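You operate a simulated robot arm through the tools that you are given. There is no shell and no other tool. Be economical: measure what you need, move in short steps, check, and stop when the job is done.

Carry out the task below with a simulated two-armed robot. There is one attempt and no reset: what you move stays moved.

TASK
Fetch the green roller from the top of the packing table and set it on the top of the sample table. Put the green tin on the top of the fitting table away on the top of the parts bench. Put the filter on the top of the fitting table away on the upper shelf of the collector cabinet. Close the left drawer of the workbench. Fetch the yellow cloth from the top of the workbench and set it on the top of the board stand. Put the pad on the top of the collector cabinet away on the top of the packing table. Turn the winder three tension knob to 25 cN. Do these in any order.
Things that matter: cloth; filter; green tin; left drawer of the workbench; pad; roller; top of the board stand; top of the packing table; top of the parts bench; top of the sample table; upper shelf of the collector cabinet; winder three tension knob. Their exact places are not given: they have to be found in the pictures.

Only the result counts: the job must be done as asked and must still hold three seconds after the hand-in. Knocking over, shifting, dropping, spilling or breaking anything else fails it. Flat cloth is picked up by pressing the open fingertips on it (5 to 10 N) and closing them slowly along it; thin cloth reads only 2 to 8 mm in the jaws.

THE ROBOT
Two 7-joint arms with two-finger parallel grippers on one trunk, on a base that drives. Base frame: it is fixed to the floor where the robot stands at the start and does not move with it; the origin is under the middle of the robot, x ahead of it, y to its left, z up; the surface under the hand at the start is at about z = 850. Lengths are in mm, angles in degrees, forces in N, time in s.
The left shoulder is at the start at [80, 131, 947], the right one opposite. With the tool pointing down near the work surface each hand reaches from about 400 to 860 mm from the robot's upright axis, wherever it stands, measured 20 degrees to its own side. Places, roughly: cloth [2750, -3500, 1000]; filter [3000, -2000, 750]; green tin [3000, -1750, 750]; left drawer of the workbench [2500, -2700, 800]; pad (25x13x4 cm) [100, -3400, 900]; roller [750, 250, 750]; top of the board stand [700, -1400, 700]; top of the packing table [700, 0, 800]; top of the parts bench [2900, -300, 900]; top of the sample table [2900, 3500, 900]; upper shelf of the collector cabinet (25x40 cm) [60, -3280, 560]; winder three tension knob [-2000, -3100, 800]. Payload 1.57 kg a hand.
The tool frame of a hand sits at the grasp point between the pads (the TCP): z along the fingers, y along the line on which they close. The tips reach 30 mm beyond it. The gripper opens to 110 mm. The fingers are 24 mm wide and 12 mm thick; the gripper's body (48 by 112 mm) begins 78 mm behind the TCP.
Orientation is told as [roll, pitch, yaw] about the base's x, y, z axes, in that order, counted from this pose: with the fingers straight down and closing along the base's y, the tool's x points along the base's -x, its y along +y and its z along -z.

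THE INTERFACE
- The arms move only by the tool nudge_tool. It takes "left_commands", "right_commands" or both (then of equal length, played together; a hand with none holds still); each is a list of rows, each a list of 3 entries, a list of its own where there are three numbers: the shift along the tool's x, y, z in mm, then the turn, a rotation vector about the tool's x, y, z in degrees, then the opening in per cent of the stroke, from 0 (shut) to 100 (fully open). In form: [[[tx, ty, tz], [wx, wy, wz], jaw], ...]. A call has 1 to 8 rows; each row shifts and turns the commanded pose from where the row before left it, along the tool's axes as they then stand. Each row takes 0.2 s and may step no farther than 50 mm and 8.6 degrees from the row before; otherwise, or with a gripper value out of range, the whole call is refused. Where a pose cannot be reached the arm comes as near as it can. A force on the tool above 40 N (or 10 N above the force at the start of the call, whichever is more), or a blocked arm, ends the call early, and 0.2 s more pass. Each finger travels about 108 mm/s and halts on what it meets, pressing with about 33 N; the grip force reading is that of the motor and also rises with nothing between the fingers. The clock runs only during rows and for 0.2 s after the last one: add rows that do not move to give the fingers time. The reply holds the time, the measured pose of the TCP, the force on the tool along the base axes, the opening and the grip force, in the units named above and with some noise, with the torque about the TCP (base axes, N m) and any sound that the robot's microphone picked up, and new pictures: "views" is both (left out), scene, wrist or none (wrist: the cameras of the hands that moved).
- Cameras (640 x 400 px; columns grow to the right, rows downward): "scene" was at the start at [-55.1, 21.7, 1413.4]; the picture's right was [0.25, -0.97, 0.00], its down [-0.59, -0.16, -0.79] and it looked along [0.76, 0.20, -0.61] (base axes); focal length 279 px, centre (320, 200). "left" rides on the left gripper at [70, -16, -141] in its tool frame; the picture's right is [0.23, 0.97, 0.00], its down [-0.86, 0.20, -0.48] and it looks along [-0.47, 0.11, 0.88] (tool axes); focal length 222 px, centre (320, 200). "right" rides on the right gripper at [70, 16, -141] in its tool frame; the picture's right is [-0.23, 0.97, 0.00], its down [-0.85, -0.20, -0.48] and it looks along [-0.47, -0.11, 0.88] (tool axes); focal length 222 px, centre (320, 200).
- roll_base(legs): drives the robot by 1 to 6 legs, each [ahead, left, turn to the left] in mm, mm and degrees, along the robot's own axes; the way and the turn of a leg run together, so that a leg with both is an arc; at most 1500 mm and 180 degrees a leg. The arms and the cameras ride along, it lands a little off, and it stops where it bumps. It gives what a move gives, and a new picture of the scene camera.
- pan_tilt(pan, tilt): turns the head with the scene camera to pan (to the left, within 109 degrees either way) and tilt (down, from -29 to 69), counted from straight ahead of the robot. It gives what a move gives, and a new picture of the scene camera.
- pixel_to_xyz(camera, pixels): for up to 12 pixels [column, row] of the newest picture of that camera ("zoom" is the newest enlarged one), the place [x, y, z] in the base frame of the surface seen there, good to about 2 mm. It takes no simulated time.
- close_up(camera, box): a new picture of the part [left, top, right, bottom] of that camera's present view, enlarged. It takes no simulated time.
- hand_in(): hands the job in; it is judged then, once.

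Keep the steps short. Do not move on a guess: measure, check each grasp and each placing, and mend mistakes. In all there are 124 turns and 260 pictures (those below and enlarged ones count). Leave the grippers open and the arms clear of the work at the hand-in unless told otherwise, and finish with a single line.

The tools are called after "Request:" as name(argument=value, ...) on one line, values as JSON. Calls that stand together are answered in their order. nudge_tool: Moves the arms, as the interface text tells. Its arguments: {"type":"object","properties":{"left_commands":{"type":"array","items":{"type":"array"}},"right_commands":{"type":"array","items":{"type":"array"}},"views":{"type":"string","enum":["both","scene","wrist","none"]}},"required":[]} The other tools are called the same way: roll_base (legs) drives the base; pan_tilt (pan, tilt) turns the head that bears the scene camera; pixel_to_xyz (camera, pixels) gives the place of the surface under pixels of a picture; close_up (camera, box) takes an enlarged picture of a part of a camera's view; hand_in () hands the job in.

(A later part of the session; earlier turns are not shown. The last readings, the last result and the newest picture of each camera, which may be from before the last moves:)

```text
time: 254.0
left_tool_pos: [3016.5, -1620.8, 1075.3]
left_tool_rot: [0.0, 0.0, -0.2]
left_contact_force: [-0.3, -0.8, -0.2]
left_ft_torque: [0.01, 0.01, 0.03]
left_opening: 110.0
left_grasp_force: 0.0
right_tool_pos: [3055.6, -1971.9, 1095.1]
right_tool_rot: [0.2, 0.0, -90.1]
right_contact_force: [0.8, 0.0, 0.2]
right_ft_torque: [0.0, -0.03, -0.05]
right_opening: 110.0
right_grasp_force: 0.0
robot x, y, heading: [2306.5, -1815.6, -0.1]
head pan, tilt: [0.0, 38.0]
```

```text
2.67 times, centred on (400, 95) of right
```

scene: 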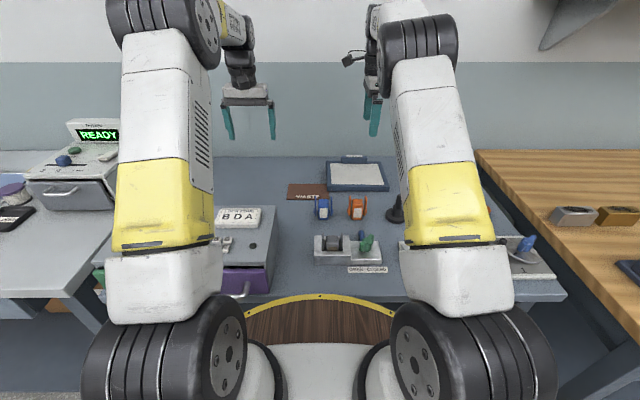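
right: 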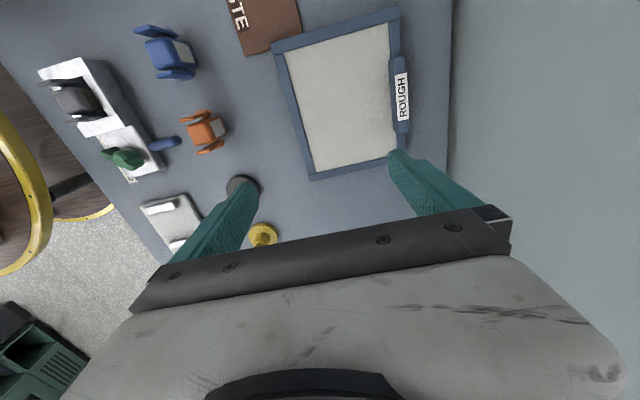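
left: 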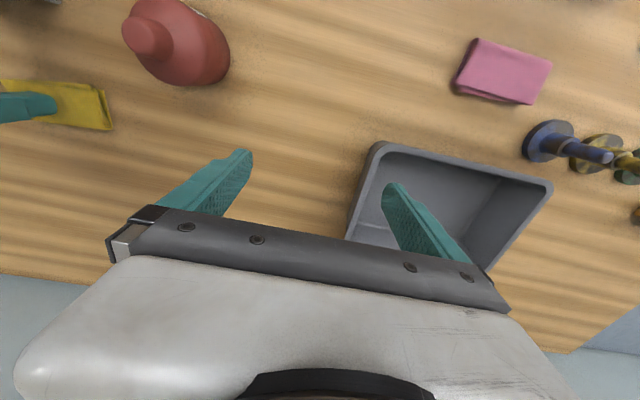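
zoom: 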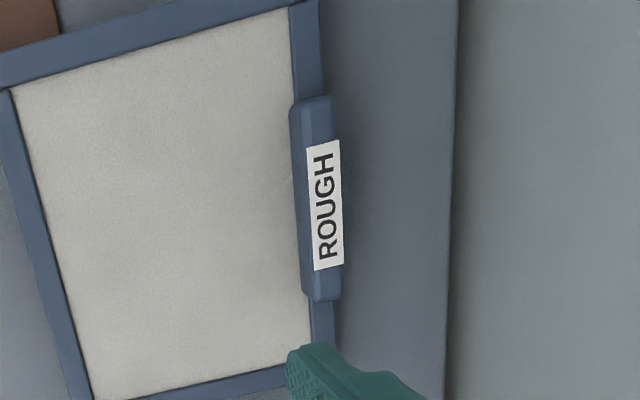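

Handle: x 3170–3190, y −1902…−1998, z 868–898. I move toward it upright at z≈960 to test the reach.

Request:
nudge_tool(right_commands=[[[10, 10, 45], [0, 0, 0], 55], [[10, 20, 45], [0, 0, 0], 55], [[0, 30, 30], [0, 0, 0], 55], [[0, 30, 10], [0, 0, 0], 55], [[0, 33, 0], [0, 0, 0], 55]], views="wrist")

```text
refused: row 2 steps farther than a row can; nothing moved
```

Request:
nudge_tool(right_commands=[[[10, 10, 45], [0, 0, 0], 55], [[10, 15, 45], [0, 0, 0], 55], [[0, 30, 35], [0, 0, 0], 55], [[0, 35, 10], [0, 0, 0], 55], [[0, 34, 0], [0, 0, 0], 55]], views="wrist")

```text
time: 255.2
left_tool_pos: [3016.8, -1620.7, 1075.2]
left_tool_rot: [0.0, 0.0, -0.1]
left_contact_force: [0.0, 0.3, -0.8]
left_ft_torque: [0.0, 0.01, -0.02]
left_opening: 109.8
left_grasp_force: 0.0
right_tool_pos: [3121.9, -1948.2, 961.1]
right_tool_rot: [0.2, 0.0, -90.2]
right_contact_force: [0.5, -0.2, -0.1]
right_ft_torque: [-0.02, -0.03, -0.03]
right_opening: 60.5
right_grasp_force: 0.0
right hand out of reach, approached as far as the arm can: row 4, 5
robot x, y, heading: [2304.8, -1823.8, -0.2]
head pan, tilt: [0.0, 38.0]
```

right: 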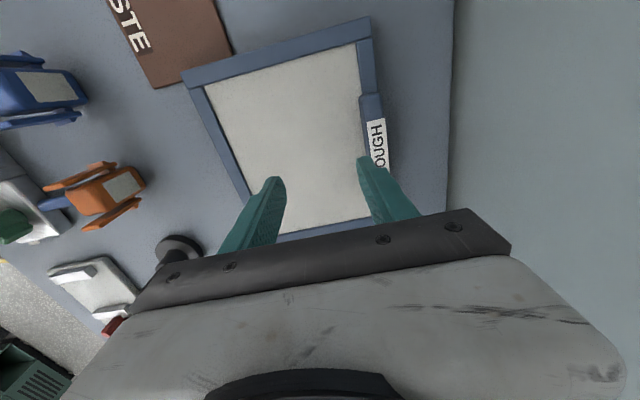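

Upright reach ends at x≈3122. I bring the base 20 mm closer, tilt the fingers forward 8° and lower.

Request:
roll_base(legs=[[20, 0, 0]])

Request:
nudge_tool(right_commands=[[[0, 0, 0], [-8, 0, 0], 55], [[0, 0, 20], [0, 0, 0], 55], [[0, 10, 0], [0, 0, 0], 55], [[0, 0, 0], [0, 0, 0], 55]], views="wrist")

```text
time: 256.0
left_tool_pos: [3037.2, -1621.9, 1074.4]
left_tool_rot: [0.1, 0.0, -0.2]
left_contact_force: [0.6, 0.5, -0.2]
left_ft_torque: [0.01, 0.03, -0.02]
left_opening: 110.0
left_grasp_force: 0.0
right_tool_pos: [3142.3, -1947.5, 961.2]
right_tool_rot: [0.2, 0.1, -90.1]
right_contact_force: [-0.5, 0.3, 0.0]
right_ft_torque: [-0.01, 0.02, 0.02]
right_opening: 60.7
right_grasp_force: 0.0
robot x, y, heading: [2324.1, -1817.2, -0.4]
head pan, tilt: [0.0, 38.0]
```

scene: 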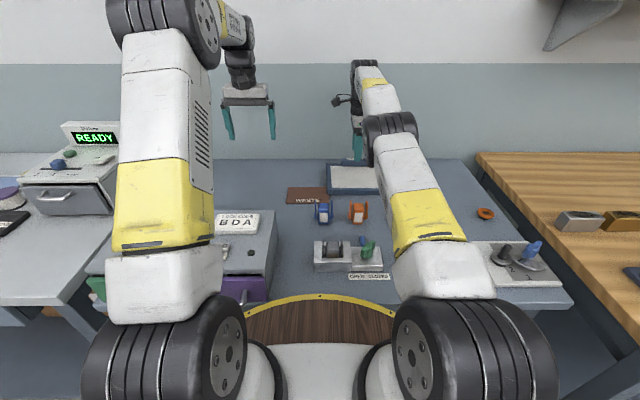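

```text
time: 257.0
left_tool_pos: [3037.2, -1620.9, 1074.8]
left_tool_rot: [0.0, 0.0, -0.2]
left_contact_force: [0.2, -0.1, -0.6]
left_ft_torque: [0.02, -0.03, 0.0]
left_opening: 109.9
left_grasp_force: 0.1
right_tool_pos: [3156.9, -1948.6, 943.8]
right_tool_rot: [8.3, 0.0, -90.1]
right_contact_force: [-0.6, 0.5, -0.1]
right_ft_torque: [-0.03, 0.02, 0.04]
right_opening: 60.6
right_grasp_force: 0.1
robot x, y, heading: [2319.6, -1818.6, -0.1]
head pan, tilt: [0.0, 38.0]
```

right: 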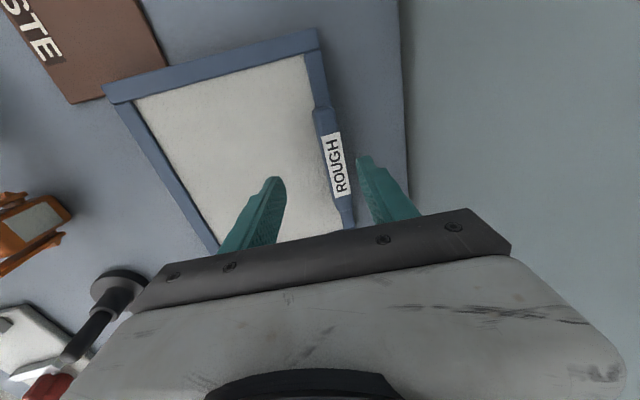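

The fingers straddle the handle. I move 17 mm on and lower to TCP z≈908.

Request:
nudge_tool(right_commands=[[[0, 17, 10], [0, 0, 0], 50], [[0, 0, 16], [0, 0, 0], 45], [[0, 0, 9], [0, 0, 0], 45]], views="wrist")

```text
time: 257.8
left_tool_pos: [3036.8, -1621.5, 1075.7]
left_tool_rot: [0.0, 0.0, -0.2]
left_contact_force: [-0.2, -0.3, 0.8]
left_ft_torque: [-0.01, 0.0, 0.03]
left_opening: 110.0
left_grasp_force: 0.2
right_tool_pos: [3176.1, -1948.7, 911.3]
right_tool_rot: [8.3, 0.0, -90.1]
right_contact_force: [0.4, 0.7, -0.2]
right_ft_torque: [0.0, -0.02, -0.02]
right_opening: 49.2
right_grasp_force: 0.1
robot x, y, heading: [2324.2, -1816.9, -0.1]
head pan, tilt: [0.0, 38.0]
```

right: 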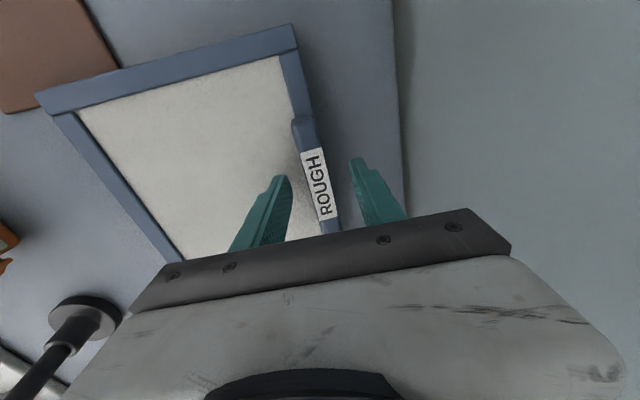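

In reach with no contact. I lower 3 mm and close on the handle slowly.

Request:
nudge_tool(right_commands=[[[0, 2, 3], [0, 0, 0], 40], [[0, 0, 0], [0, 0, 0], 32], [[0, 0, 0], [0, 0, 0], 25], [[0, 0, 0], [0, 0, 0], 18], [[0, 0, 0], [0, 0, 0], 8], [[0, 0, 0], [0, 0, 0], 0]], views="wrist")

```text
time: 259.2
left_tool_pos: [3036.4, -1621.6, 1074.7]
left_tool_rot: [-0.1, 0.0, -0.2]
left_contact_force: [-0.1, 0.5, 0.1]
left_ft_torque: [-0.02, -0.02, 0.0]
left_opening: 109.9
left_grasp_force: 0.1
right_tool_pos: [3179.1, -1948.4, 909.4]
right_tool_rot: [8.3, 0.0, -90.2]
right_contact_force: [-0.9, 0.0, 2.7]
right_ft_torque: [0.06, 0.61, 0.25]
right_opening: 19.8
right_grasp_force: 32.4
robot x, y, heading: [2325.3, -1818.1, -0.3]
head pan, tilt: [0.0, 38.0]
```

right: 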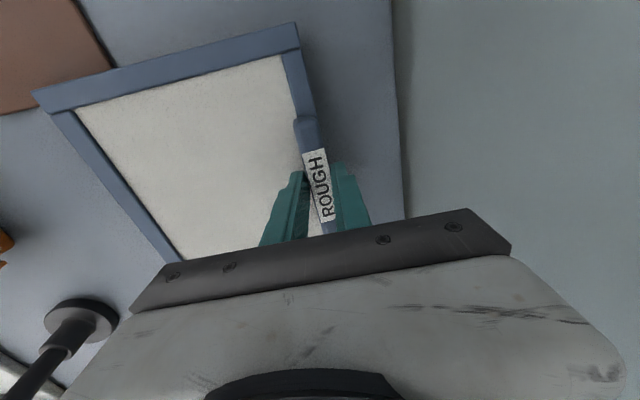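

Handle gripped (20 mm). I lift a little and look.

Request:
nudge_tool(right_commands=[[[0, 2, -15], [0, 0, 0], 0], [[0, 3, -20], [0, 0, 0], 0], [[0, 4, -30], [0, 0, 0], 0], [[0, 0, -30], [0, 0, 0], 0]], views="both")

```text
time: 260.2
left_tool_pos: [3038.0, -1620.6, 1075.6]
left_tool_rot: [0.0, 0.0, -0.2]
left_contact_force: [0.5, -0.1, 0.5]
left_ft_torque: [0.01, 0.02, 0.01]
left_opening: 110.3
left_grasp_force: 0.1
right_tool_pos: [3169.4, -1946.8, 1002.0]
right_tool_rot: [8.2, 0.2, -90.2]
right_contact_force: [0.3, 0.0, -2.5]
right_ft_torque: [0.04, -0.12, -0.02]
right_opening: 17.4
right_grasp_force: 31.9
right hand out of reach, approached as far as the arm can: row 3
robot x, y, heading: [2328.1, -1816.7, -0.2]
head pan, tilt: [0.0, 38.0]
```

scene: 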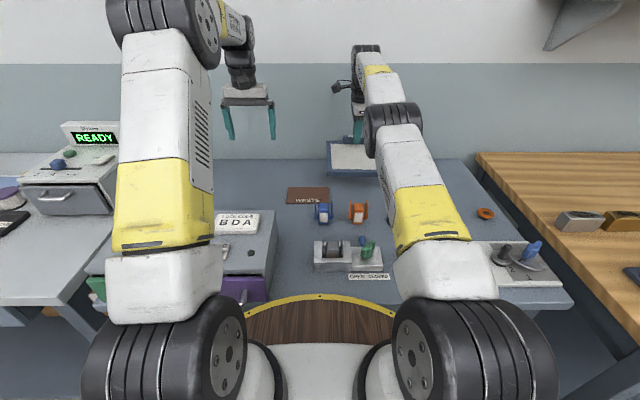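
right: 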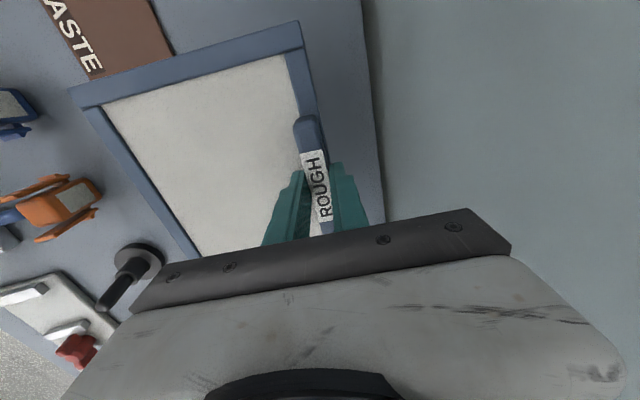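

The filter hangs well and neighbours are unmoved. I raise it 170 mm while drawing back slightly and level the tilt.

Request:
nudge_tool(right_commands=[[[0, -12, -42], [0, 0, 0], 0], [[0, -15, -42], [0, 0, 0], 0], [[0, -15, -42], [4, 0, 0], 0], [[0, -20, -40], [4, 0, 0], 0], [[0, -30, 0], [0, 0, 0], 0]], views="both")

```text
time: 261.4
left_tool_pos: [3037.7, -1622.3, 1075.8]
left_tool_rot: [0.0, 0.0, -0.1]
left_contact_force: [0.4, 0.4, -0.5]
left_ft_torque: [-0.02, 0.01, 0.01]
left_opening: 109.8
left_grasp_force: 0.0
right_tool_pos: [3082.2, -1947.6, 1161.5]
right_tool_rot: [0.2, -0.1, -90.1]
right_contact_force: [-0.6, 0.3, -1.2]
right_ft_torque: [0.0, -0.13, 0.0]
right_opening: 17.8
right_grasp_force: 32.6
right hand out of reach, approached as far as the arm can: row 4, 5
robot x, y, heading: [2321.7, -1820.1, -0.1]
head pan, tilt: [0.0, 38.0]
```

scene: 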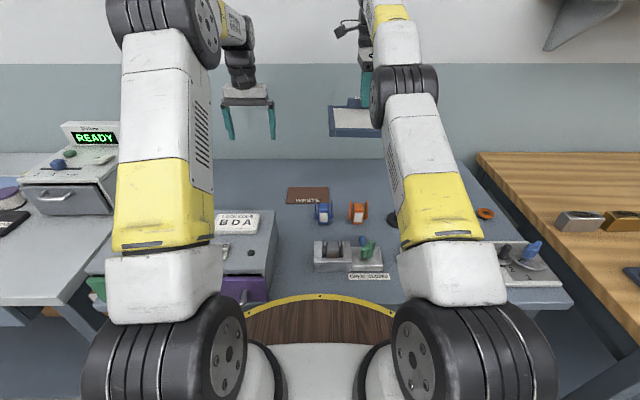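
right: 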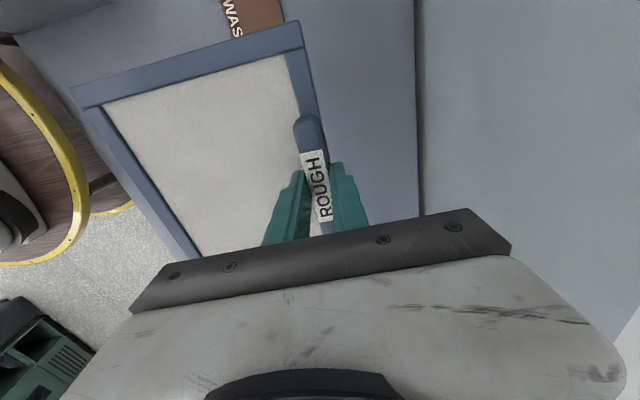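

Filter held firmly. To put it in the shelf I must hold it with the handle toward me, so I'll back off, turn round to the board stand's east side, turn the hand 180° in free air, rest the filter there and regrip.

Request:
roll_base(legs=[[-700, 0, 0], [0, 0, 90], [0, 0, 90], [0, -427, 0]])

Request:
nudge_tool(right_commands=[[[0, -30, 0], [0, 0, -8.5], 0], [[0, 0, 0], [0, 0, -8.5], 0], [[0, 0, 0], [0, 0, -8.5], 0], [[0, 0, 0], [0, 0, -8.5], 0], [[0, 0, 0], [0, 0, -8.5], 0], [[0, 0, 0], [0, 0, -8.5], 0], [[0, 0, 0], [0, 0, -8.5], 0], [[0, 0, 0], [0, 0, -8.5], 0]], views="none")

Request:
nudge_tool(right_commands=[[[0, 0, 0], [0, 0, -8.5], 0], [[0, 0, 0], [0, 0, -8.5], 0], [[0, 0, 0], [0, 0, -8.5], 0], [[0, 0, 0], [0, 0, -8.5], 0], [[0, 0, 0], [0, 0, -8.5], 0], [[0, 0, 0], [0, 0, -8.5], 0], [[0, 0, 0], [0, 0, -8.5], 0], [[0, 0, 0], [0, 0, -8.5], 0]], views="both")

```text
time: 275.0
left_tool_pos: [932.5, -1577.2, 1074.5]
left_tool_rot: [0.0, 0.0, 178.7]
left_contact_force: [-0.2, -0.7, 0.6]
left_ft_torque: [0.01, 0.03, 0.01]
left_opening: 109.8
left_grasp_force: 0.0
right_tool_pos: [892.1, -1249.9, 1160.6]
right_tool_rot: [0.2, 0.0, 88.9]
right_contact_force: [-0.2, -0.2, -2.0]
right_ft_torque: [0.0, 0.14, 0.01]
right_opening: 17.5
right_grasp_force: 32.3
robot x, y, heading: [1647.7, -1391.8, 178.7]
head pan, tilt: [0.0, 38.0]
```

scene: 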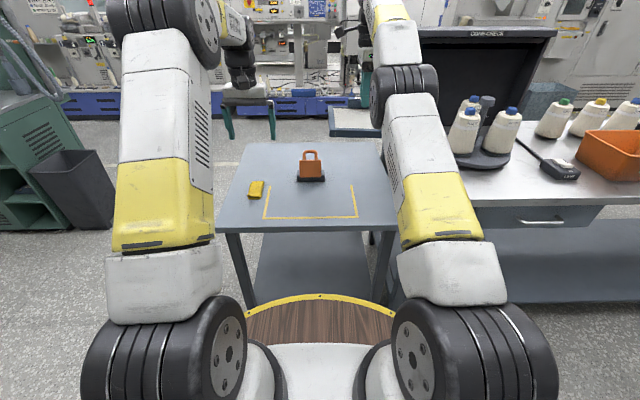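

```text
time: 276.8
left_tool_pos: [930.7, -1576.8, 1075.4]
left_tool_rot: [0.0, 0.0, 178.7]
left_contact_force: [0.6, 0.7, -0.8]
left_ft_torque: [0.01, 0.01, -0.02]
left_opening: 110.2
left_grasp_force: 0.0
right_tool_pos: [893.5, -1248.6, 1160.6]
right_tool_rot: [0.1, -0.3, 148.3]
right_contact_force: [-0.1, -0.7, -2.5]
right_ft_torque: [-0.12, 0.09, 0.02]
right_opening: 17.6
right_grasp_force: 32.2
right hand out of reach, approached as far as the arm can: row 1
robot x, y, heading: [1645.6, -1391.8, 178.9]
head pan, tilt: [0.0, 38.0]
```

```text
time: 278.6
left_tool_pos: [931.7, -1576.6, 1074.8]
left_tool_rot: [0.0, 0.1, 178.8]
left_contact_force: [0.2, 0.4, -0.9]
left_ft_torque: [-0.03, -0.04, -0.02]
left_opening: 110.0
left_grasp_force: 0.0
right_tool_pos: [892.7, -1249.0, 1161.8]
right_tool_rot: [-0.1, -0.2, -143.5]
right_contact_force: [-0.1, 0.6, -1.5]
right_ft_torque: [-0.09, -0.09, -0.03]
right_opening: 17.6
right_grasp_force: 32.2
robot x, y, heading: [1645.5, -1394.9, 178.9]
head pan, tilt: [0.0, 38.0]
```

scene: 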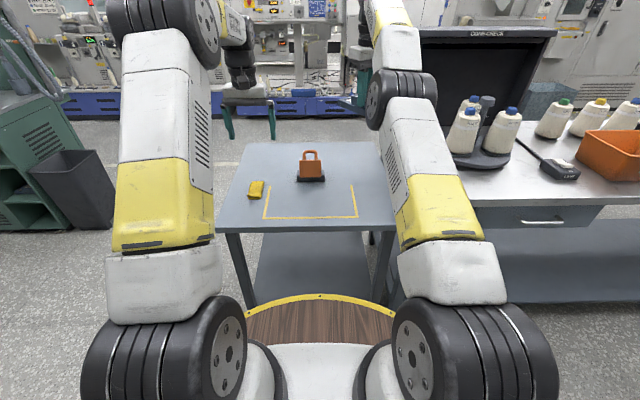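
right: 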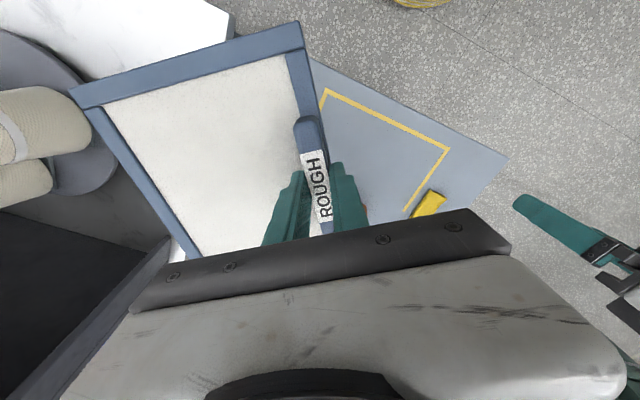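

The hand turned without touching anything. I finish the turn and shift a little away from the dark box.

Request:
nudge_tool(right_commands=[[[0, 0, 0], [0, 0, -8.5], 0], [[0, 0, 0], [0, 0, -8.5], 0], [[0, 0, 0], [0, 0, -8.5], 0], [[0, 0, 0], [0, 0, -8.5], 0], [[0, 0, 0], [0, 0, -8.5], 0], [[0, 0, 0], [0, 0, -8.5], 0], [[0, 0, 0], [0, 0, -2.5], 0], [[30, 15, 0], [0, 0, 0], 0]], views="both")

Request:
pixel_to_xyz(camera="scene", pixels=[[312, 180], [298, 181], [326, 180], [265, 216], [352, 187], [391, 175], [393, 225], [425, 30], [256, 188]])

```text
time: 280.4
left_tool_pos: [931.1, -1577.2, 1075.9]
left_tool_rot: [0.1, 0.1, 178.7]
left_contact_force: [-0.4, -0.8, -0.1]
left_ft_torque: [0.0, -0.01, -0.01]
left_opening: 109.9
left_grasp_force: 0.1
right_tool_pos: [894.9, -1233.6, 1163.7]
right_tool_rot: [-0.2, 0.1, -89.6]
right_contact_force: [-0.6, -0.2, -1.3]
right_ft_torque: [0.02, -0.09, -0.01]
right_opening: 17.5
right_grasp_force: 32.1
right hand out of reach, approached as far as the arm can: row 8
robot x, y, heading: [1650.2, -1393.3, 178.6]
head pan, tilt: [0.0, 38.0]
```

scene: 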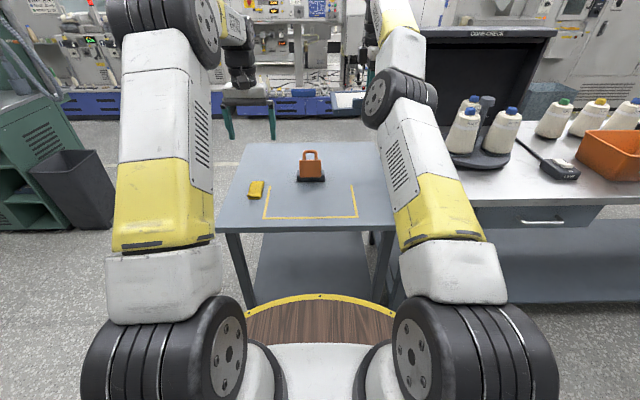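
right: 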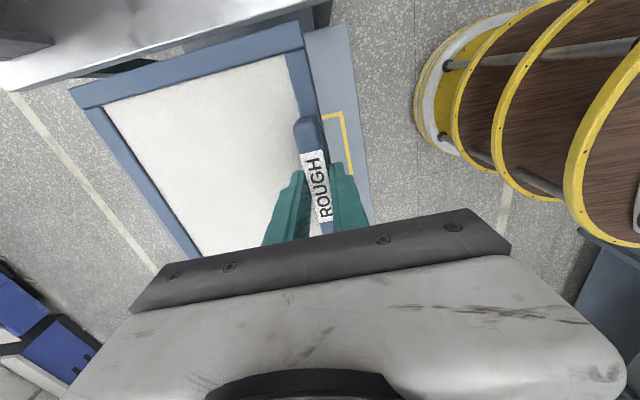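

```text
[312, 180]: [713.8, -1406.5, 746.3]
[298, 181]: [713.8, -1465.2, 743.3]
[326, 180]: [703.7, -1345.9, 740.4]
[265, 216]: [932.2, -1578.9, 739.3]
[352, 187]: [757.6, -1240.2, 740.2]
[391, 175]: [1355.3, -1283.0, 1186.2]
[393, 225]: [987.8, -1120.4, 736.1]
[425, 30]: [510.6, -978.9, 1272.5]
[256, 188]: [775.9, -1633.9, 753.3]
```

I shift to y≈−1270 and lower the filter toward the stand.

Request:
nudge_tool(right_commands=[[[-36, 0, 0], [0, 0, 0], 0], [[0, 0, 48], [0, 0, 0], 0], [[0, 0, 48], [0, 0, 0], 0], [[0, 0, 48], [0, 0, 0], 0], [[0, 0, 48], [0, 0, 0], 0], [[0, 0, 48], [0, 0, 0], 0], [[0, 0, 48], [0, 0, 0], 0], [[0, 0, 40], [0, 0, 0], 0]], views="both")

```text
time: 282.2
left_tool_pos: [931.6, -1578.2, 1075.4]
left_tool_rot: [0.0, -0.1, 178.7]
left_contact_force: [-0.4, -0.6, -0.1]
left_ft_torque: [-0.02, 0.02, -0.01]
left_opening: 109.9
left_grasp_force: 0.0
right_tool_pos: [829.4, -1271.3, 853.9]
right_tool_rot: [-0.2, 0.1, -90.2]
right_contact_force: [1.4, -1.5, 4.4]
right_ft_torque: [-0.6, 0.62, 0.22]
right_opening: 24.2
right_grasp_force: 33.0
right hand out of reach, approached as far as the arm can: row 2, 3, 4, 5, 6
robot x, y, heading: [1645.3, -1394.5, 178.7]
head pan, tilt: [0.0, 38.0]
```

scene: 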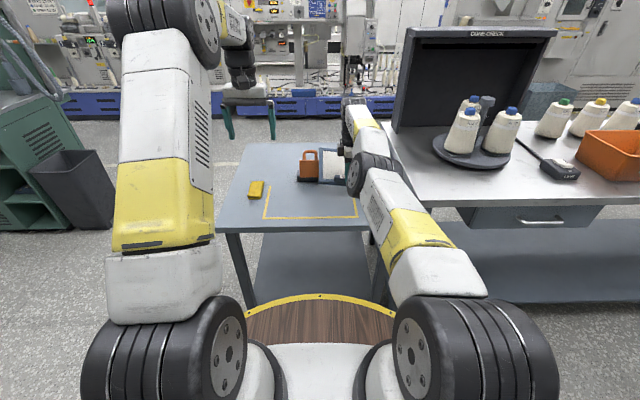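
right: 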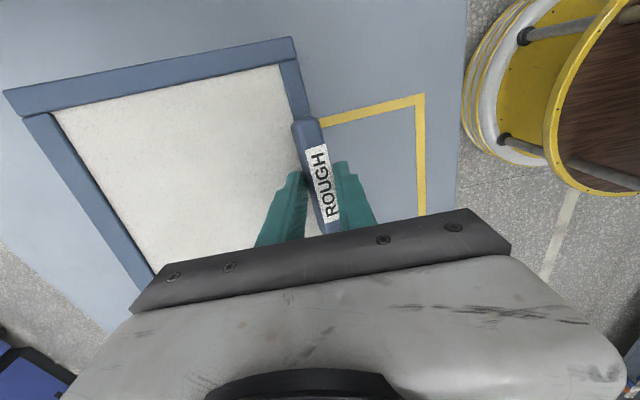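

The hand went further in than planned and touches something (maybe the padlock). I stop, lift 60 mm and look.

Request:
nudge_tool(right_commands=[[[0, 0, -20], [0, 0, 0], 0], [[0, 0, -30], [0, 0, 0], 0], [[20, 10, -10], [0, 0, 0], 0]], views="both")

Request:
close_up(camera="scene", box=[230, 130, 390, 230])

```text
time: 283.0
left_tool_pos: [931.9, -1577.8, 1075.5]
left_tool_rot: [0.0, 0.0, 178.7]
left_contact_force: [0.4, -0.4, 0.1]
left_ft_torque: [0.0, 0.02, -0.02]
left_opening: 110.3
left_grasp_force: 0.0
right_tool_pos: [832.2, -1251.6, 914.9]
right_tool_rot: [0.0, -0.1, -90.1]
right_contact_force: [-0.6, -0.4, -2.4]
right_ft_torque: [0.01, -0.15, -0.02]
right_opening: 17.6
right_grasp_force: 32.7
right hand out of reach, approached as far as the arm can: row 3
robot x, y, heading: [1647.0, -1397.8, 178.6]
head pan, tilt: [0.0, 38.0]
```

scene: 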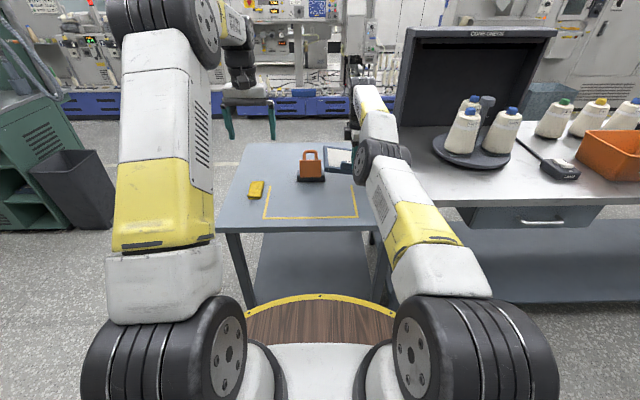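
right: 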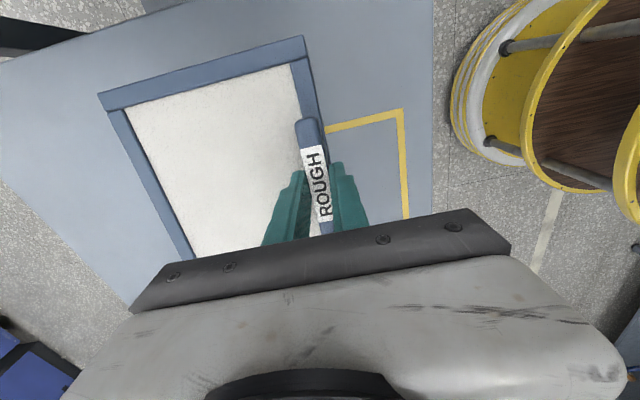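

```text
4.00 times, centred on (310, 180) of scene
```

zoom: 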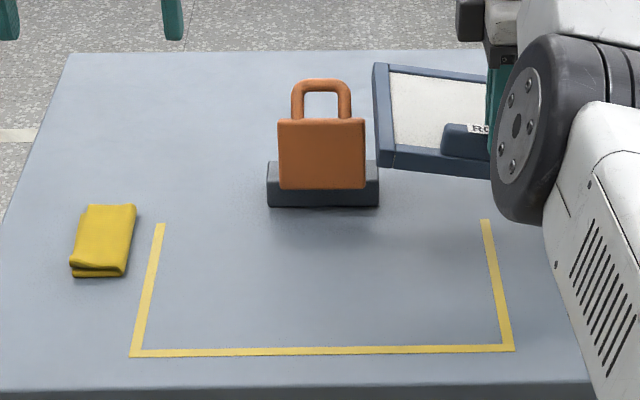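

The padlock sits where it was (same pixels as before). I draw the filter back toward me, at height, to get the commanded pose in reach.

Request:
nudge_tool(right_commands=[[[0, 30, 0], [0, 0, 0], 0], [[0, 30, 0], [0, 0, 0], 0], [[0, 30, 0], [0, 0, 0], 0]], views="none")

Request:
pixel_to_xyz(camera="scene", pixels=[[312, 180], [298, 181], [310, 168]])

```text
time: 283.8
left_tool_pos: [931.4, -1576.4, 1075.4]
left_tool_rot: [0.0, 0.0, 178.7]
left_contact_force: [-0.8, -0.4, -0.1]
left_ft_torque: [0.03, -0.03, -0.02]
left_opening: 109.9
left_grasp_force: 0.0
right_tool_pos: [831.2, -1252.3, 917.8]
right_tool_rot: [-0.1, 0.0, -90.2]
right_contact_force: [0.3, -0.4, -1.9]
right_ft_torque: [-0.01, -0.12, 0.01]
right_opening: 17.6
right_grasp_force: 32.0
right hand out of reach, approached as far as the arm can: row 1, 2, 3
robot x, y, heading: [1648.3, -1392.3, 178.7]
head pan, tilt: [0.0, 38.0]
```

```text
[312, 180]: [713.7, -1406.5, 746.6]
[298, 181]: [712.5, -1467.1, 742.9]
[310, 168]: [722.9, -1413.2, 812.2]
```

The padlock is unmoved. The wrist joint seems to limit this orientation close in, so I'll set the filter down here, with y≈−1232 to clear the padlock (its edge is at y≈−1352).

Request:
nudge_tool(right_commands=[[[18, 0, 0], [0, 0, 0], 0], [[0, 0, 30], [0, 0, 0], 0], [[0, 0, 30], [0, 0, 0], 0]], views="both")

```text
time: 284.6
left_tool_pos: [932.2, -1578.0, 1075.9]
left_tool_rot: [-0.1, -0.1, 178.7]
left_contact_force: [0.2, -0.6, -0.1]
left_ft_torque: [-0.01, 0.02, 0.04]
left_opening: 110.0
left_grasp_force: 0.0
right_tool_pos: [827.7, -1235.1, 857.9]
right_tool_rot: [-0.2, 0.0, -90.2]
right_contact_force: [0.3, 0.1, -1.4]
right_ft_torque: [0.03, -0.14, -0.01]
right_opening: 17.6
right_grasp_force: 32.5
right hand out of reach, approached as far as the arm can: row 2
robot x, y, heading: [1648.6, -1396.4, 178.8]
head pan, tilt: [0.0, 38.0]
```

scene: 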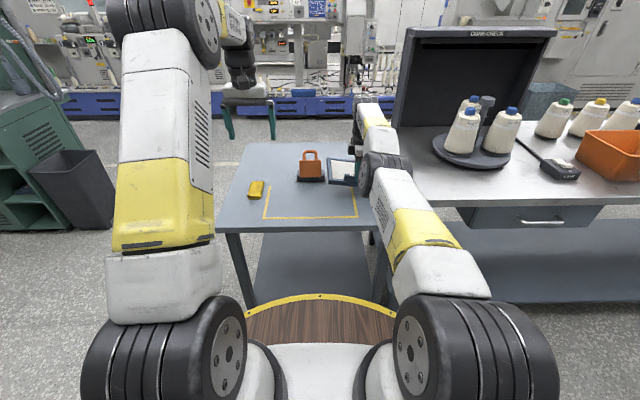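
right: 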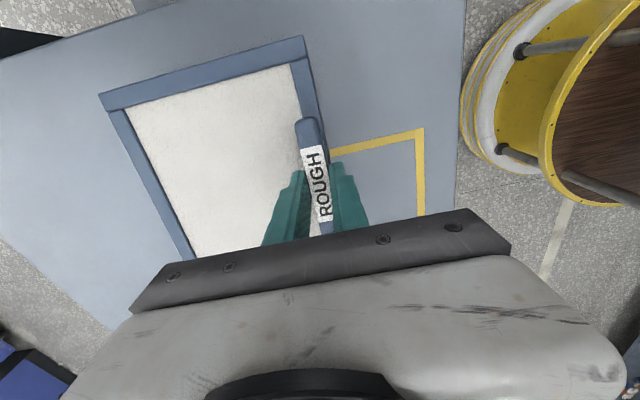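

Now the pose is in reach again. I draw back 65 mm (x≈893) at this height so the panel clears the padlock fully.

Request:
nudge_tool(right_commands=[[[0, 33, 0], [0, 0, 0], 0], [[0, 33, 0], [0, 0, 0], 0], [[-8, 0, 20], [0, 0, 0], 0]], views="none")

```text
time: 285.4
left_tool_pos: [931.4, -1577.4, 1074.0]
left_tool_rot: [0.0, 0.0, 178.7]
left_contact_force: [-0.2, -0.3, 0.6]
left_ft_torque: [-0.01, 0.02, -0.05]
left_opening: 109.9
left_grasp_force: 0.0
right_tool_pos: [827.4, -1242.2, 837.3]
right_tool_rot: [-0.2, 0.0, -90.3]
right_contact_force: [-0.2, 0.3, -1.9]
right_ft_torque: [0.0, -0.11, 0.02]
right_opening: 17.7
right_grasp_force: 32.2
right hand out of reach, approached as far as the arm can: row 1, 2
robot x, y, heading: [1648.5, -1392.4, 178.6]
head pan, tilt: [0.0, 38.0]
```

It cannot come closer in this orientation, so I put it down here: y back to −1230, then lower gently.

Request:
nudge_tool(right_commands=[[[12, 0, 0], [0, 0, 0], 0], [[0, 0, 20], [0, 0, 0], 0], [[0, 0, 10], [0, 0, 0], 0], [[0, 0, 5], [0, 0, 0], 0]], views="wrist")

```text
time: 286.4
left_tool_pos: [932.4, -1577.9, 1075.4]
left_tool_rot: [0.0, 0.0, 178.8]
left_contact_force: [-0.1, -0.1, 0.5]
left_ft_torque: [0.04, 0.01, 0.0]
left_opening: 109.9
left_grasp_force: 0.0
right_tool_pos: [826.0, -1232.0, 802.7]
right_tool_rot: [-0.4, 0.0, -90.1]
right_contact_force: [-0.8, -3.6, 9.5]
right_ft_torque: [0.88, -0.13, 0.12]
right_opening: 17.7
right_grasp_force: 32.0
robot x, y, heading: [1647.7, -1394.5, 178.8]
head pan, tilt: [0.0, 38.0]
```

right: 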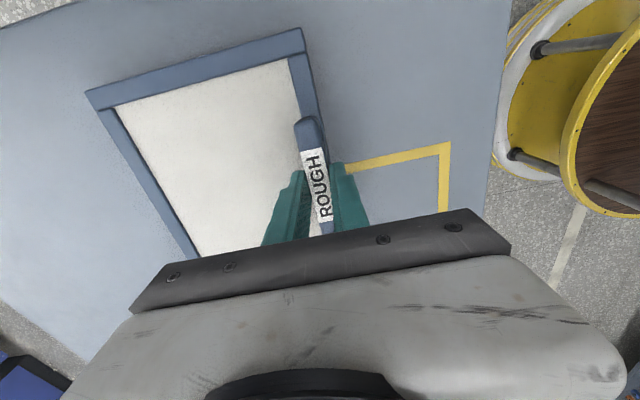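

It touches the stand (9.5 N). I release and rise.

Request:
nudge_tool(right_commands=[[[0, 0, 0], [0, 0, 0], 25], [[0, 0, 0], [0, 0, 0], 40], [[0, 0, -20], [0, 0, 0], 45], [[0, 0, -40], [0, 0, 0], 45], [[0, 0, -45], [0, 0, 0], 60], [[0, 0, -45], [0, 0, 0], 60]], views="both")

```text
time: 287.8
left_tool_pos: [930.6, -1577.5, 1075.5]
left_tool_rot: [0.1, 0.0, 178.7]
left_contact_force: [-0.4, -0.2, 0.7]
left_ft_torque: [-0.01, 0.02, 0.04]
left_opening: 110.0
left_grasp_force: 0.0
right_tool_pos: [832.0, -1231.7, 951.5]
right_tool_rot: [-0.2, 0.0, -90.2]
right_contact_force: [-0.9, 0.3, 0.0]
right_ft_torque: [0.02, 0.02, 0.01]
right_opening: 65.9
right_grasp_force: 0.0
right hand out of reach, approached as far as the arm can: row 6
robot x, y, heading: [1650.0, -1391.3, 178.8]
head pan, tilt: [0.0, 38.0]
```

scene: 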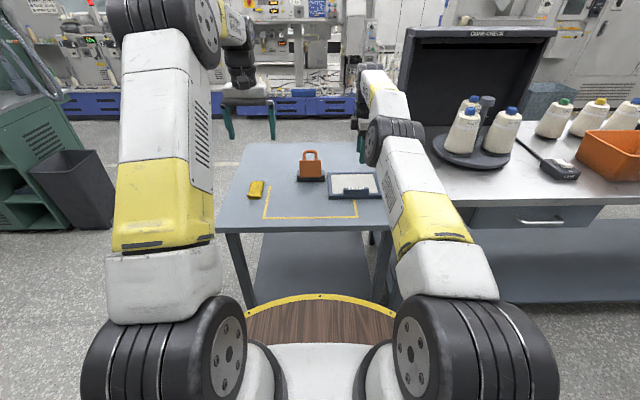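
right: 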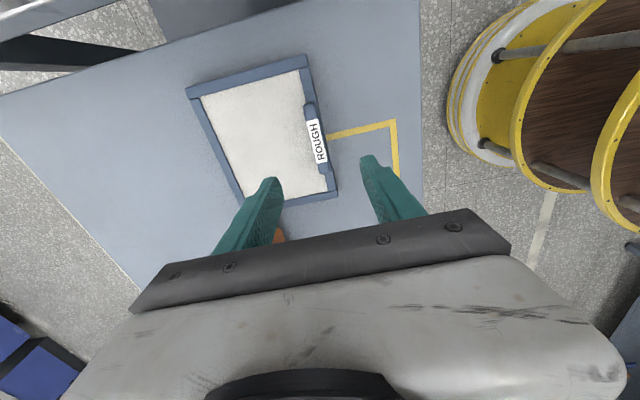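

The filter rests on the stand, handle toward me, padlock untouched. Now I turn the right hand back by 91° and tilt it forward to regrip the handle by its ends.

Request:
nudge_tool(right_commands=[[[0, 10, -10], [0, 0, 8.5], 100], [[0, 0, 0], [0, 0, 8.5], 100], [[0, 0, 0], [0, 0, 8.5], 100], [[0, 0, 0], [0, 0, 8.5], 100], [[0, 0, 0], [0, 0, 8.5], 100], [[0, 0, 0], [0, 0, 8.5], 100], [[0, 0, 0], [0, 0, 8.5], 100], [[0, 0, 0], [0, 0, 8.5], 100]], views="none")

Request:
nudge_tool(right_commands=[[[0, 0, 0], [0, 0, 8.5], 100], [[0, 0, 0], [0, 0, 8.5], 100], [[50, 0, 0], [0, 0, 6], 100], [[40, 0, 0], [0, -8, 0], 100], [[0, 0, 0], [0, -8, 0], 100], [[0, 0, 0], [0, -8, 0], 100], [[0, 0, 0], [0, -8, 0], 100], [[0, 0, 0], [0, -8, 0], 100]], views="both")

```text
time: 289.6
left_tool_pos: [931.5, -1578.5, 1075.4]
left_tool_rot: [-0.1, 0.0, 178.7]
left_contact_force: [-0.1, 0.5, -1.2]
left_ft_torque: [0.0, -0.01, -0.02]
left_opening: 110.0
left_grasp_force: 0.1
right_tool_pos: [841.9, -1230.9, 961.8]
right_tool_rot: [-0.1, -0.2, -158.3]
right_contact_force: [0.4, 1.8, 0.2]
right_ft_torque: [0.01, 0.04, 0.01]
right_opening: 109.9
right_grasp_force: 0.1
robot x, y, heading: [1646.3, -1395.9, 178.7]
head pan, tilt: [0.0, 38.0]
```

```text
time: 291.4
left_tool_pos: [932.6, -1577.0, 1076.0]
left_tool_rot: [0.0, 0.0, 178.8]
left_contact_force: [-0.5, 0.0, -0.1]
left_ft_torque: [-0.02, 0.02, 0.0]
left_opening: 109.9
left_grasp_force: 0.0
right_tool_pos: [930.6, -1227.1, 962.3]
right_tool_rot: [0.1, -40.3, 178.9]
right_contact_force: [0.1, -0.2, -0.7]
right_ft_torque: [-0.03, -0.02, 0.03]
right_opening: 110.1
right_grasp_force: 0.0
robot x, y, heading: [1648.8, -1393.9, 178.7]
head pan, tilt: [0.0, 38.0]
```

scene: 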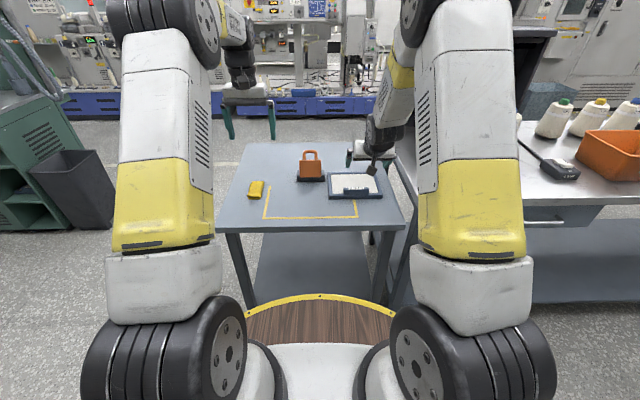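
right: 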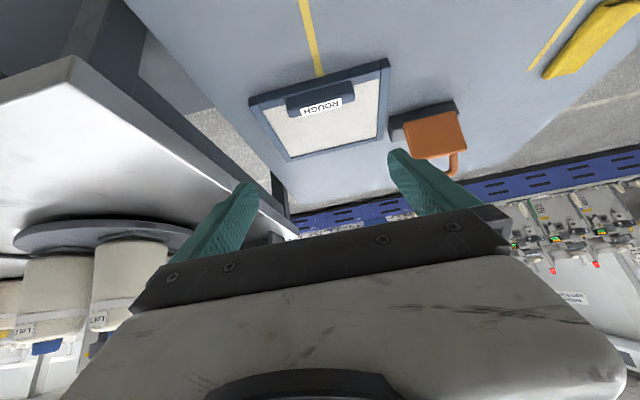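

The hand is tilted 40° toward the filter. I measure the handle ends in the wrist picture.

Request:
close_up(camera="right", box=[240, 50, 400, 170])

Request:
pixel_to_xyz(camera="right", pixels=[[320, 98], [286, 102], [353, 86], [320, 106], [288, 112], [354, 97], [253, 103], [385, 65], [330, 135], [430, 140], [400, 125]])

```text
3.33 times, centred on (320, 110) of right
```

zoom: 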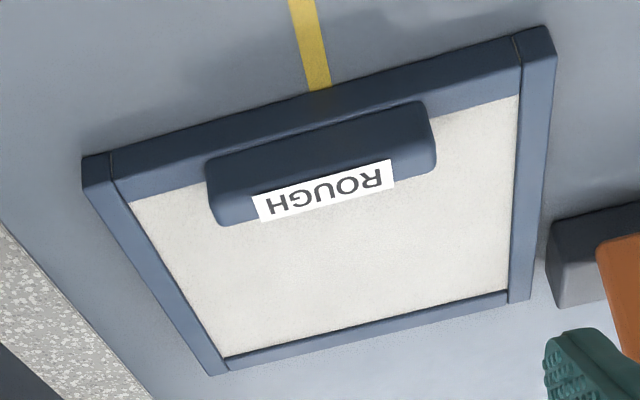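

```text
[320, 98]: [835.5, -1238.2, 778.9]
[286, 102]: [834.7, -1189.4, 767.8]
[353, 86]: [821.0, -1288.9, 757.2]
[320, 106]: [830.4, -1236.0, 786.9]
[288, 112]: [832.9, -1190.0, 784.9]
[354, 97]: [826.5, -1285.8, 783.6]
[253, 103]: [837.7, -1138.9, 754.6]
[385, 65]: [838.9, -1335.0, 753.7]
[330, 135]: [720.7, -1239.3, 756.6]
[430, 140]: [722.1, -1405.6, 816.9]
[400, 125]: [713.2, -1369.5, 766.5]
```

Handle: y −1189…−1286, x 815–836, z 760–789. I approach along the tilted fingers and stop 40 mm short.

Request:
nudge_tool(right_commands=[[[20, 6, 40], [0, 0, 0], 100], [[19, 6, 40], [0, 0, 0], 100], [[0, 0, 45], [0, 0, 0], 100], [[0, 0, 20], [0, 0, 0], 100]], views="wrist")

```text
time: 292.4
left_tool_pos: [931.7, -1577.5, 1075.4]
left_tool_rot: [0.0, 0.0, 178.7]
left_contact_force: [0.2, -0.1, 1.2]
left_ft_torque: [-0.01, 0.04, 0.0]
left_opening: 110.0
left_grasp_force: 0.2
right_tool_pos: [866.9, -1239.6, 827.6]
right_tool_rot: [0.1, -40.3, 178.8]
right_contact_force: [0.0, -1.0, -0.1]
right_ft_torque: [-0.02, 0.01, -0.02]
right_opening: 110.1
right_grasp_force: 0.1
robot x, y, heading: [1650.1, -1398.1, 178.7]
head pan, tilt: [0.0, 38.0]
```

right: 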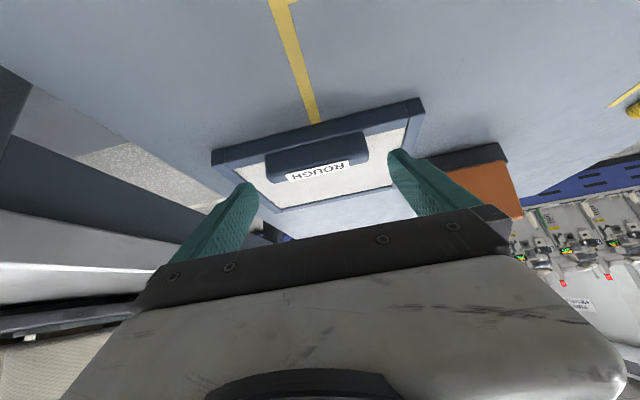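

Aligned. I correct 2 mm and go in, then close.

Request:
nudge_tool(right_commands=[[[0, -1, 20], [0, 0, 0], 100], [[0, 0, 12], [0, 0, 0], 100], [[0, 0, 7], [0, 0, 0], 100], [[0, 0, 0], [0, 0, 0], 92], [[0, 0, 0], [0, 0, 0], 86], [[0, 0, 0], [0, 0, 0], 80], [[0, 0, 0], [0, 0, 0], 70]], views="wrist")

```text
time: 294.0
left_tool_pos: [931.6, -1577.5, 1075.9]
left_tool_rot: [0.0, 0.1, 178.7]
left_contact_force: [0.0, -0.1, -0.5]
left_ft_torque: [-0.02, -0.01, 0.0]
left_opening: 110.3
left_grasp_force: 0.1
right_tool_pos: [840.8, -1236.9, 796.9]
right_tool_rot: [0.0, -40.2, 178.7]
right_contact_force: [-0.1, -0.4, 0.2]
right_ft_torque: [0.09, 0.12, -0.04]
right_opening: 99.4
right_grasp_force: 32.9
robot x, y, heading: [1648.8, -1395.2, 178.8]
head pan, tilt: [0.0, 38.0]
```

right: 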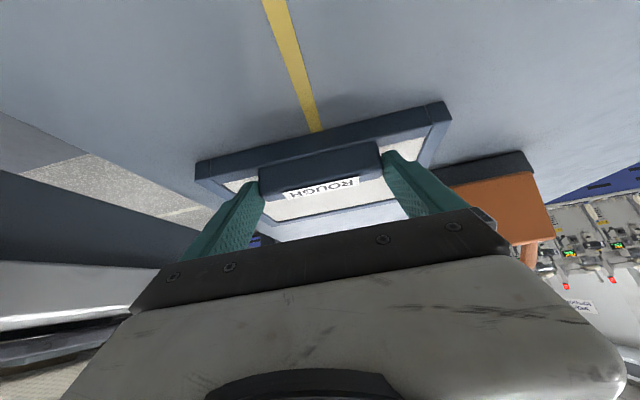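

Gripped at both ends. I lift straight up 30 mm and check whether it droops.

Request:
nudge_tool(right_commands=[[[-6.4, 0, -7.7], [0, 0, 0], 70], [[-9.6, 0, -11.5], [0, 0, 0], 70], [[-16, 0, -19], [0, 0, 0], 70]], views="both")

```text
time: 294.8
left_tool_pos: [932.4, -1578.3, 1075.9]
left_tool_rot: [0.0, 0.0, 178.8]
left_contact_force: [0.2, -0.8, 0.0]
left_ft_torque: [0.04, 0.0, 0.0]
left_opening: 110.2
left_grasp_force: 0.0
right_tool_pos: [842.0, -1236.0, 845.5]
right_tool_rot: [0.1, -40.2, 178.8]
right_contact_force: [0.0, 0.0, -1.6]
right_ft_torque: [0.01, -0.21, -0.02]
right_opening: 99.4
right_grasp_force: 33.2
robot x, y, heading: [1650.4, -1393.8, 178.7]
head pan, tilt: [0.0, 38.0]
```

scene: 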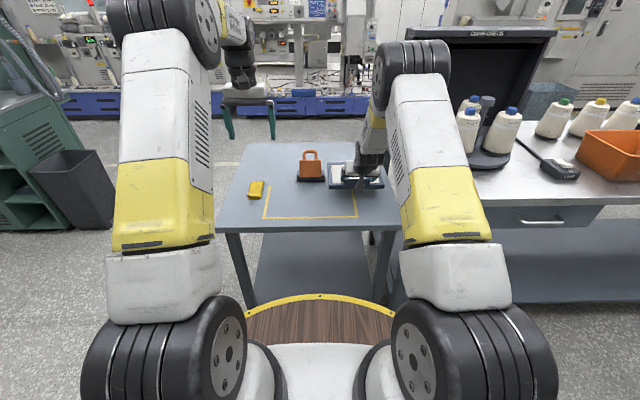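
right: 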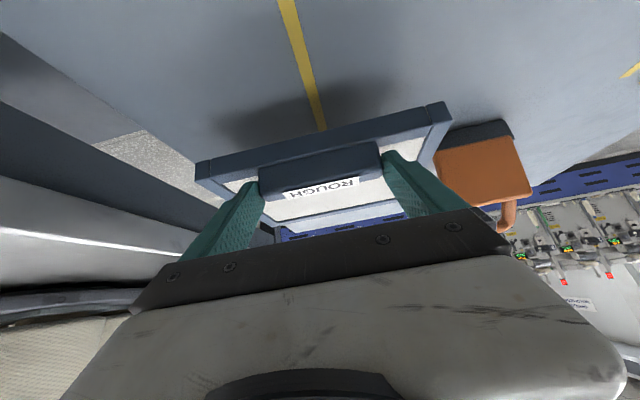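

It holds level. I raise it clear and drive to the collector cabinet.

Request:
nudge_tool(right_commands=[[[-28, 0, -33], [0, 0, 0], 70], [[-28, 0, -33], [0, 0, 0], 70], [[-24, 0, -28], [0, 0, 0], 70]], views="none")

Request:
roll_base(legs=[[0, 1200, 1.2], [0, 830, 0]])

Request:
pan_tilt(pan=-5, tilt=32)

```text
time: 295.6
left_tool_pos: [931.7, -1577.9, 1075.6]
left_tool_rot: [0.0, 0.0, 178.7]
left_contact_force: [-0.4, 0.2, -0.4]
left_ft_torque: [0.0, -0.04, 0.01]
left_opening: 109.9
left_grasp_force: 0.1
right_tool_pos: [842.4, -1238.3, 969.2]
right_tool_rot: [-0.1, -40.2, 178.7]
right_contact_force: [0.0, -1.0, -2.4]
right_ft_torque: [-0.02, -0.16, -0.01]
right_opening: 99.5
right_grasp_force: 33.3
robot x, y, heading: [1646.8, -1394.1, 178.8]
head pan, tilt: [0.0, 38.0]
```

```text
time: 305.7
left_tool_pos: [908.3, -3620.3, 1075.3]
left_tool_rot: [0.0, 0.0, 179.5]
left_contact_force: [0.5, -0.9, -0.1]
left_ft_torque: [-0.03, 0.02, 0.01]
left_opening: 110.1
left_grasp_force: 0.0
right_tool_pos: [810.5, -3281.7, 970.0]
right_tool_rot: [0.0, -40.2, 179.6]
right_contact_force: [-0.4, -0.2, -1.5]
right_ft_torque: [0.03, -0.17, 0.01]
right_opening: 99.4
right_grasp_force: 33.5
robot x, y, heading: [1620.6, -3425.0, 179.9]
head pan, tilt: [0.0, 38.0]
```

scene: 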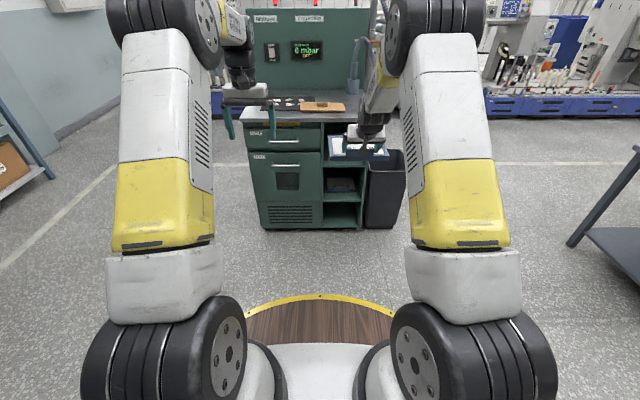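

```text
time: 306.4
left_tool_pos: [908.4, -3621.3, 1075.7]
left_tool_rot: [-0.1, 0.0, 179.6]
left_contact_force: [-0.1, 0.6, 0.7]
left_ft_torque: [0.0, -0.03, 0.0]
left_opening: 110.0
left_grasp_force: 0.0
right_tool_pos: [812.2, -3282.6, 969.3]
right_tool_rot: [0.0, -40.3, 179.7]
right_contact_force: [-0.1, -0.3, -1.9]
right_ft_torque: [-0.02, -0.15, -0.01]
right_opening: 99.6
right_grasp_force: 32.8
robot x, y, heading: [1622.0, -3425.8, 179.9]
head pan, tilt: [-5.0, 32.0]
```

scene: 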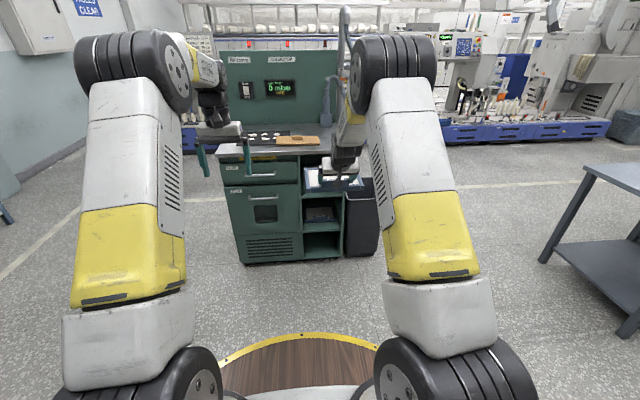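

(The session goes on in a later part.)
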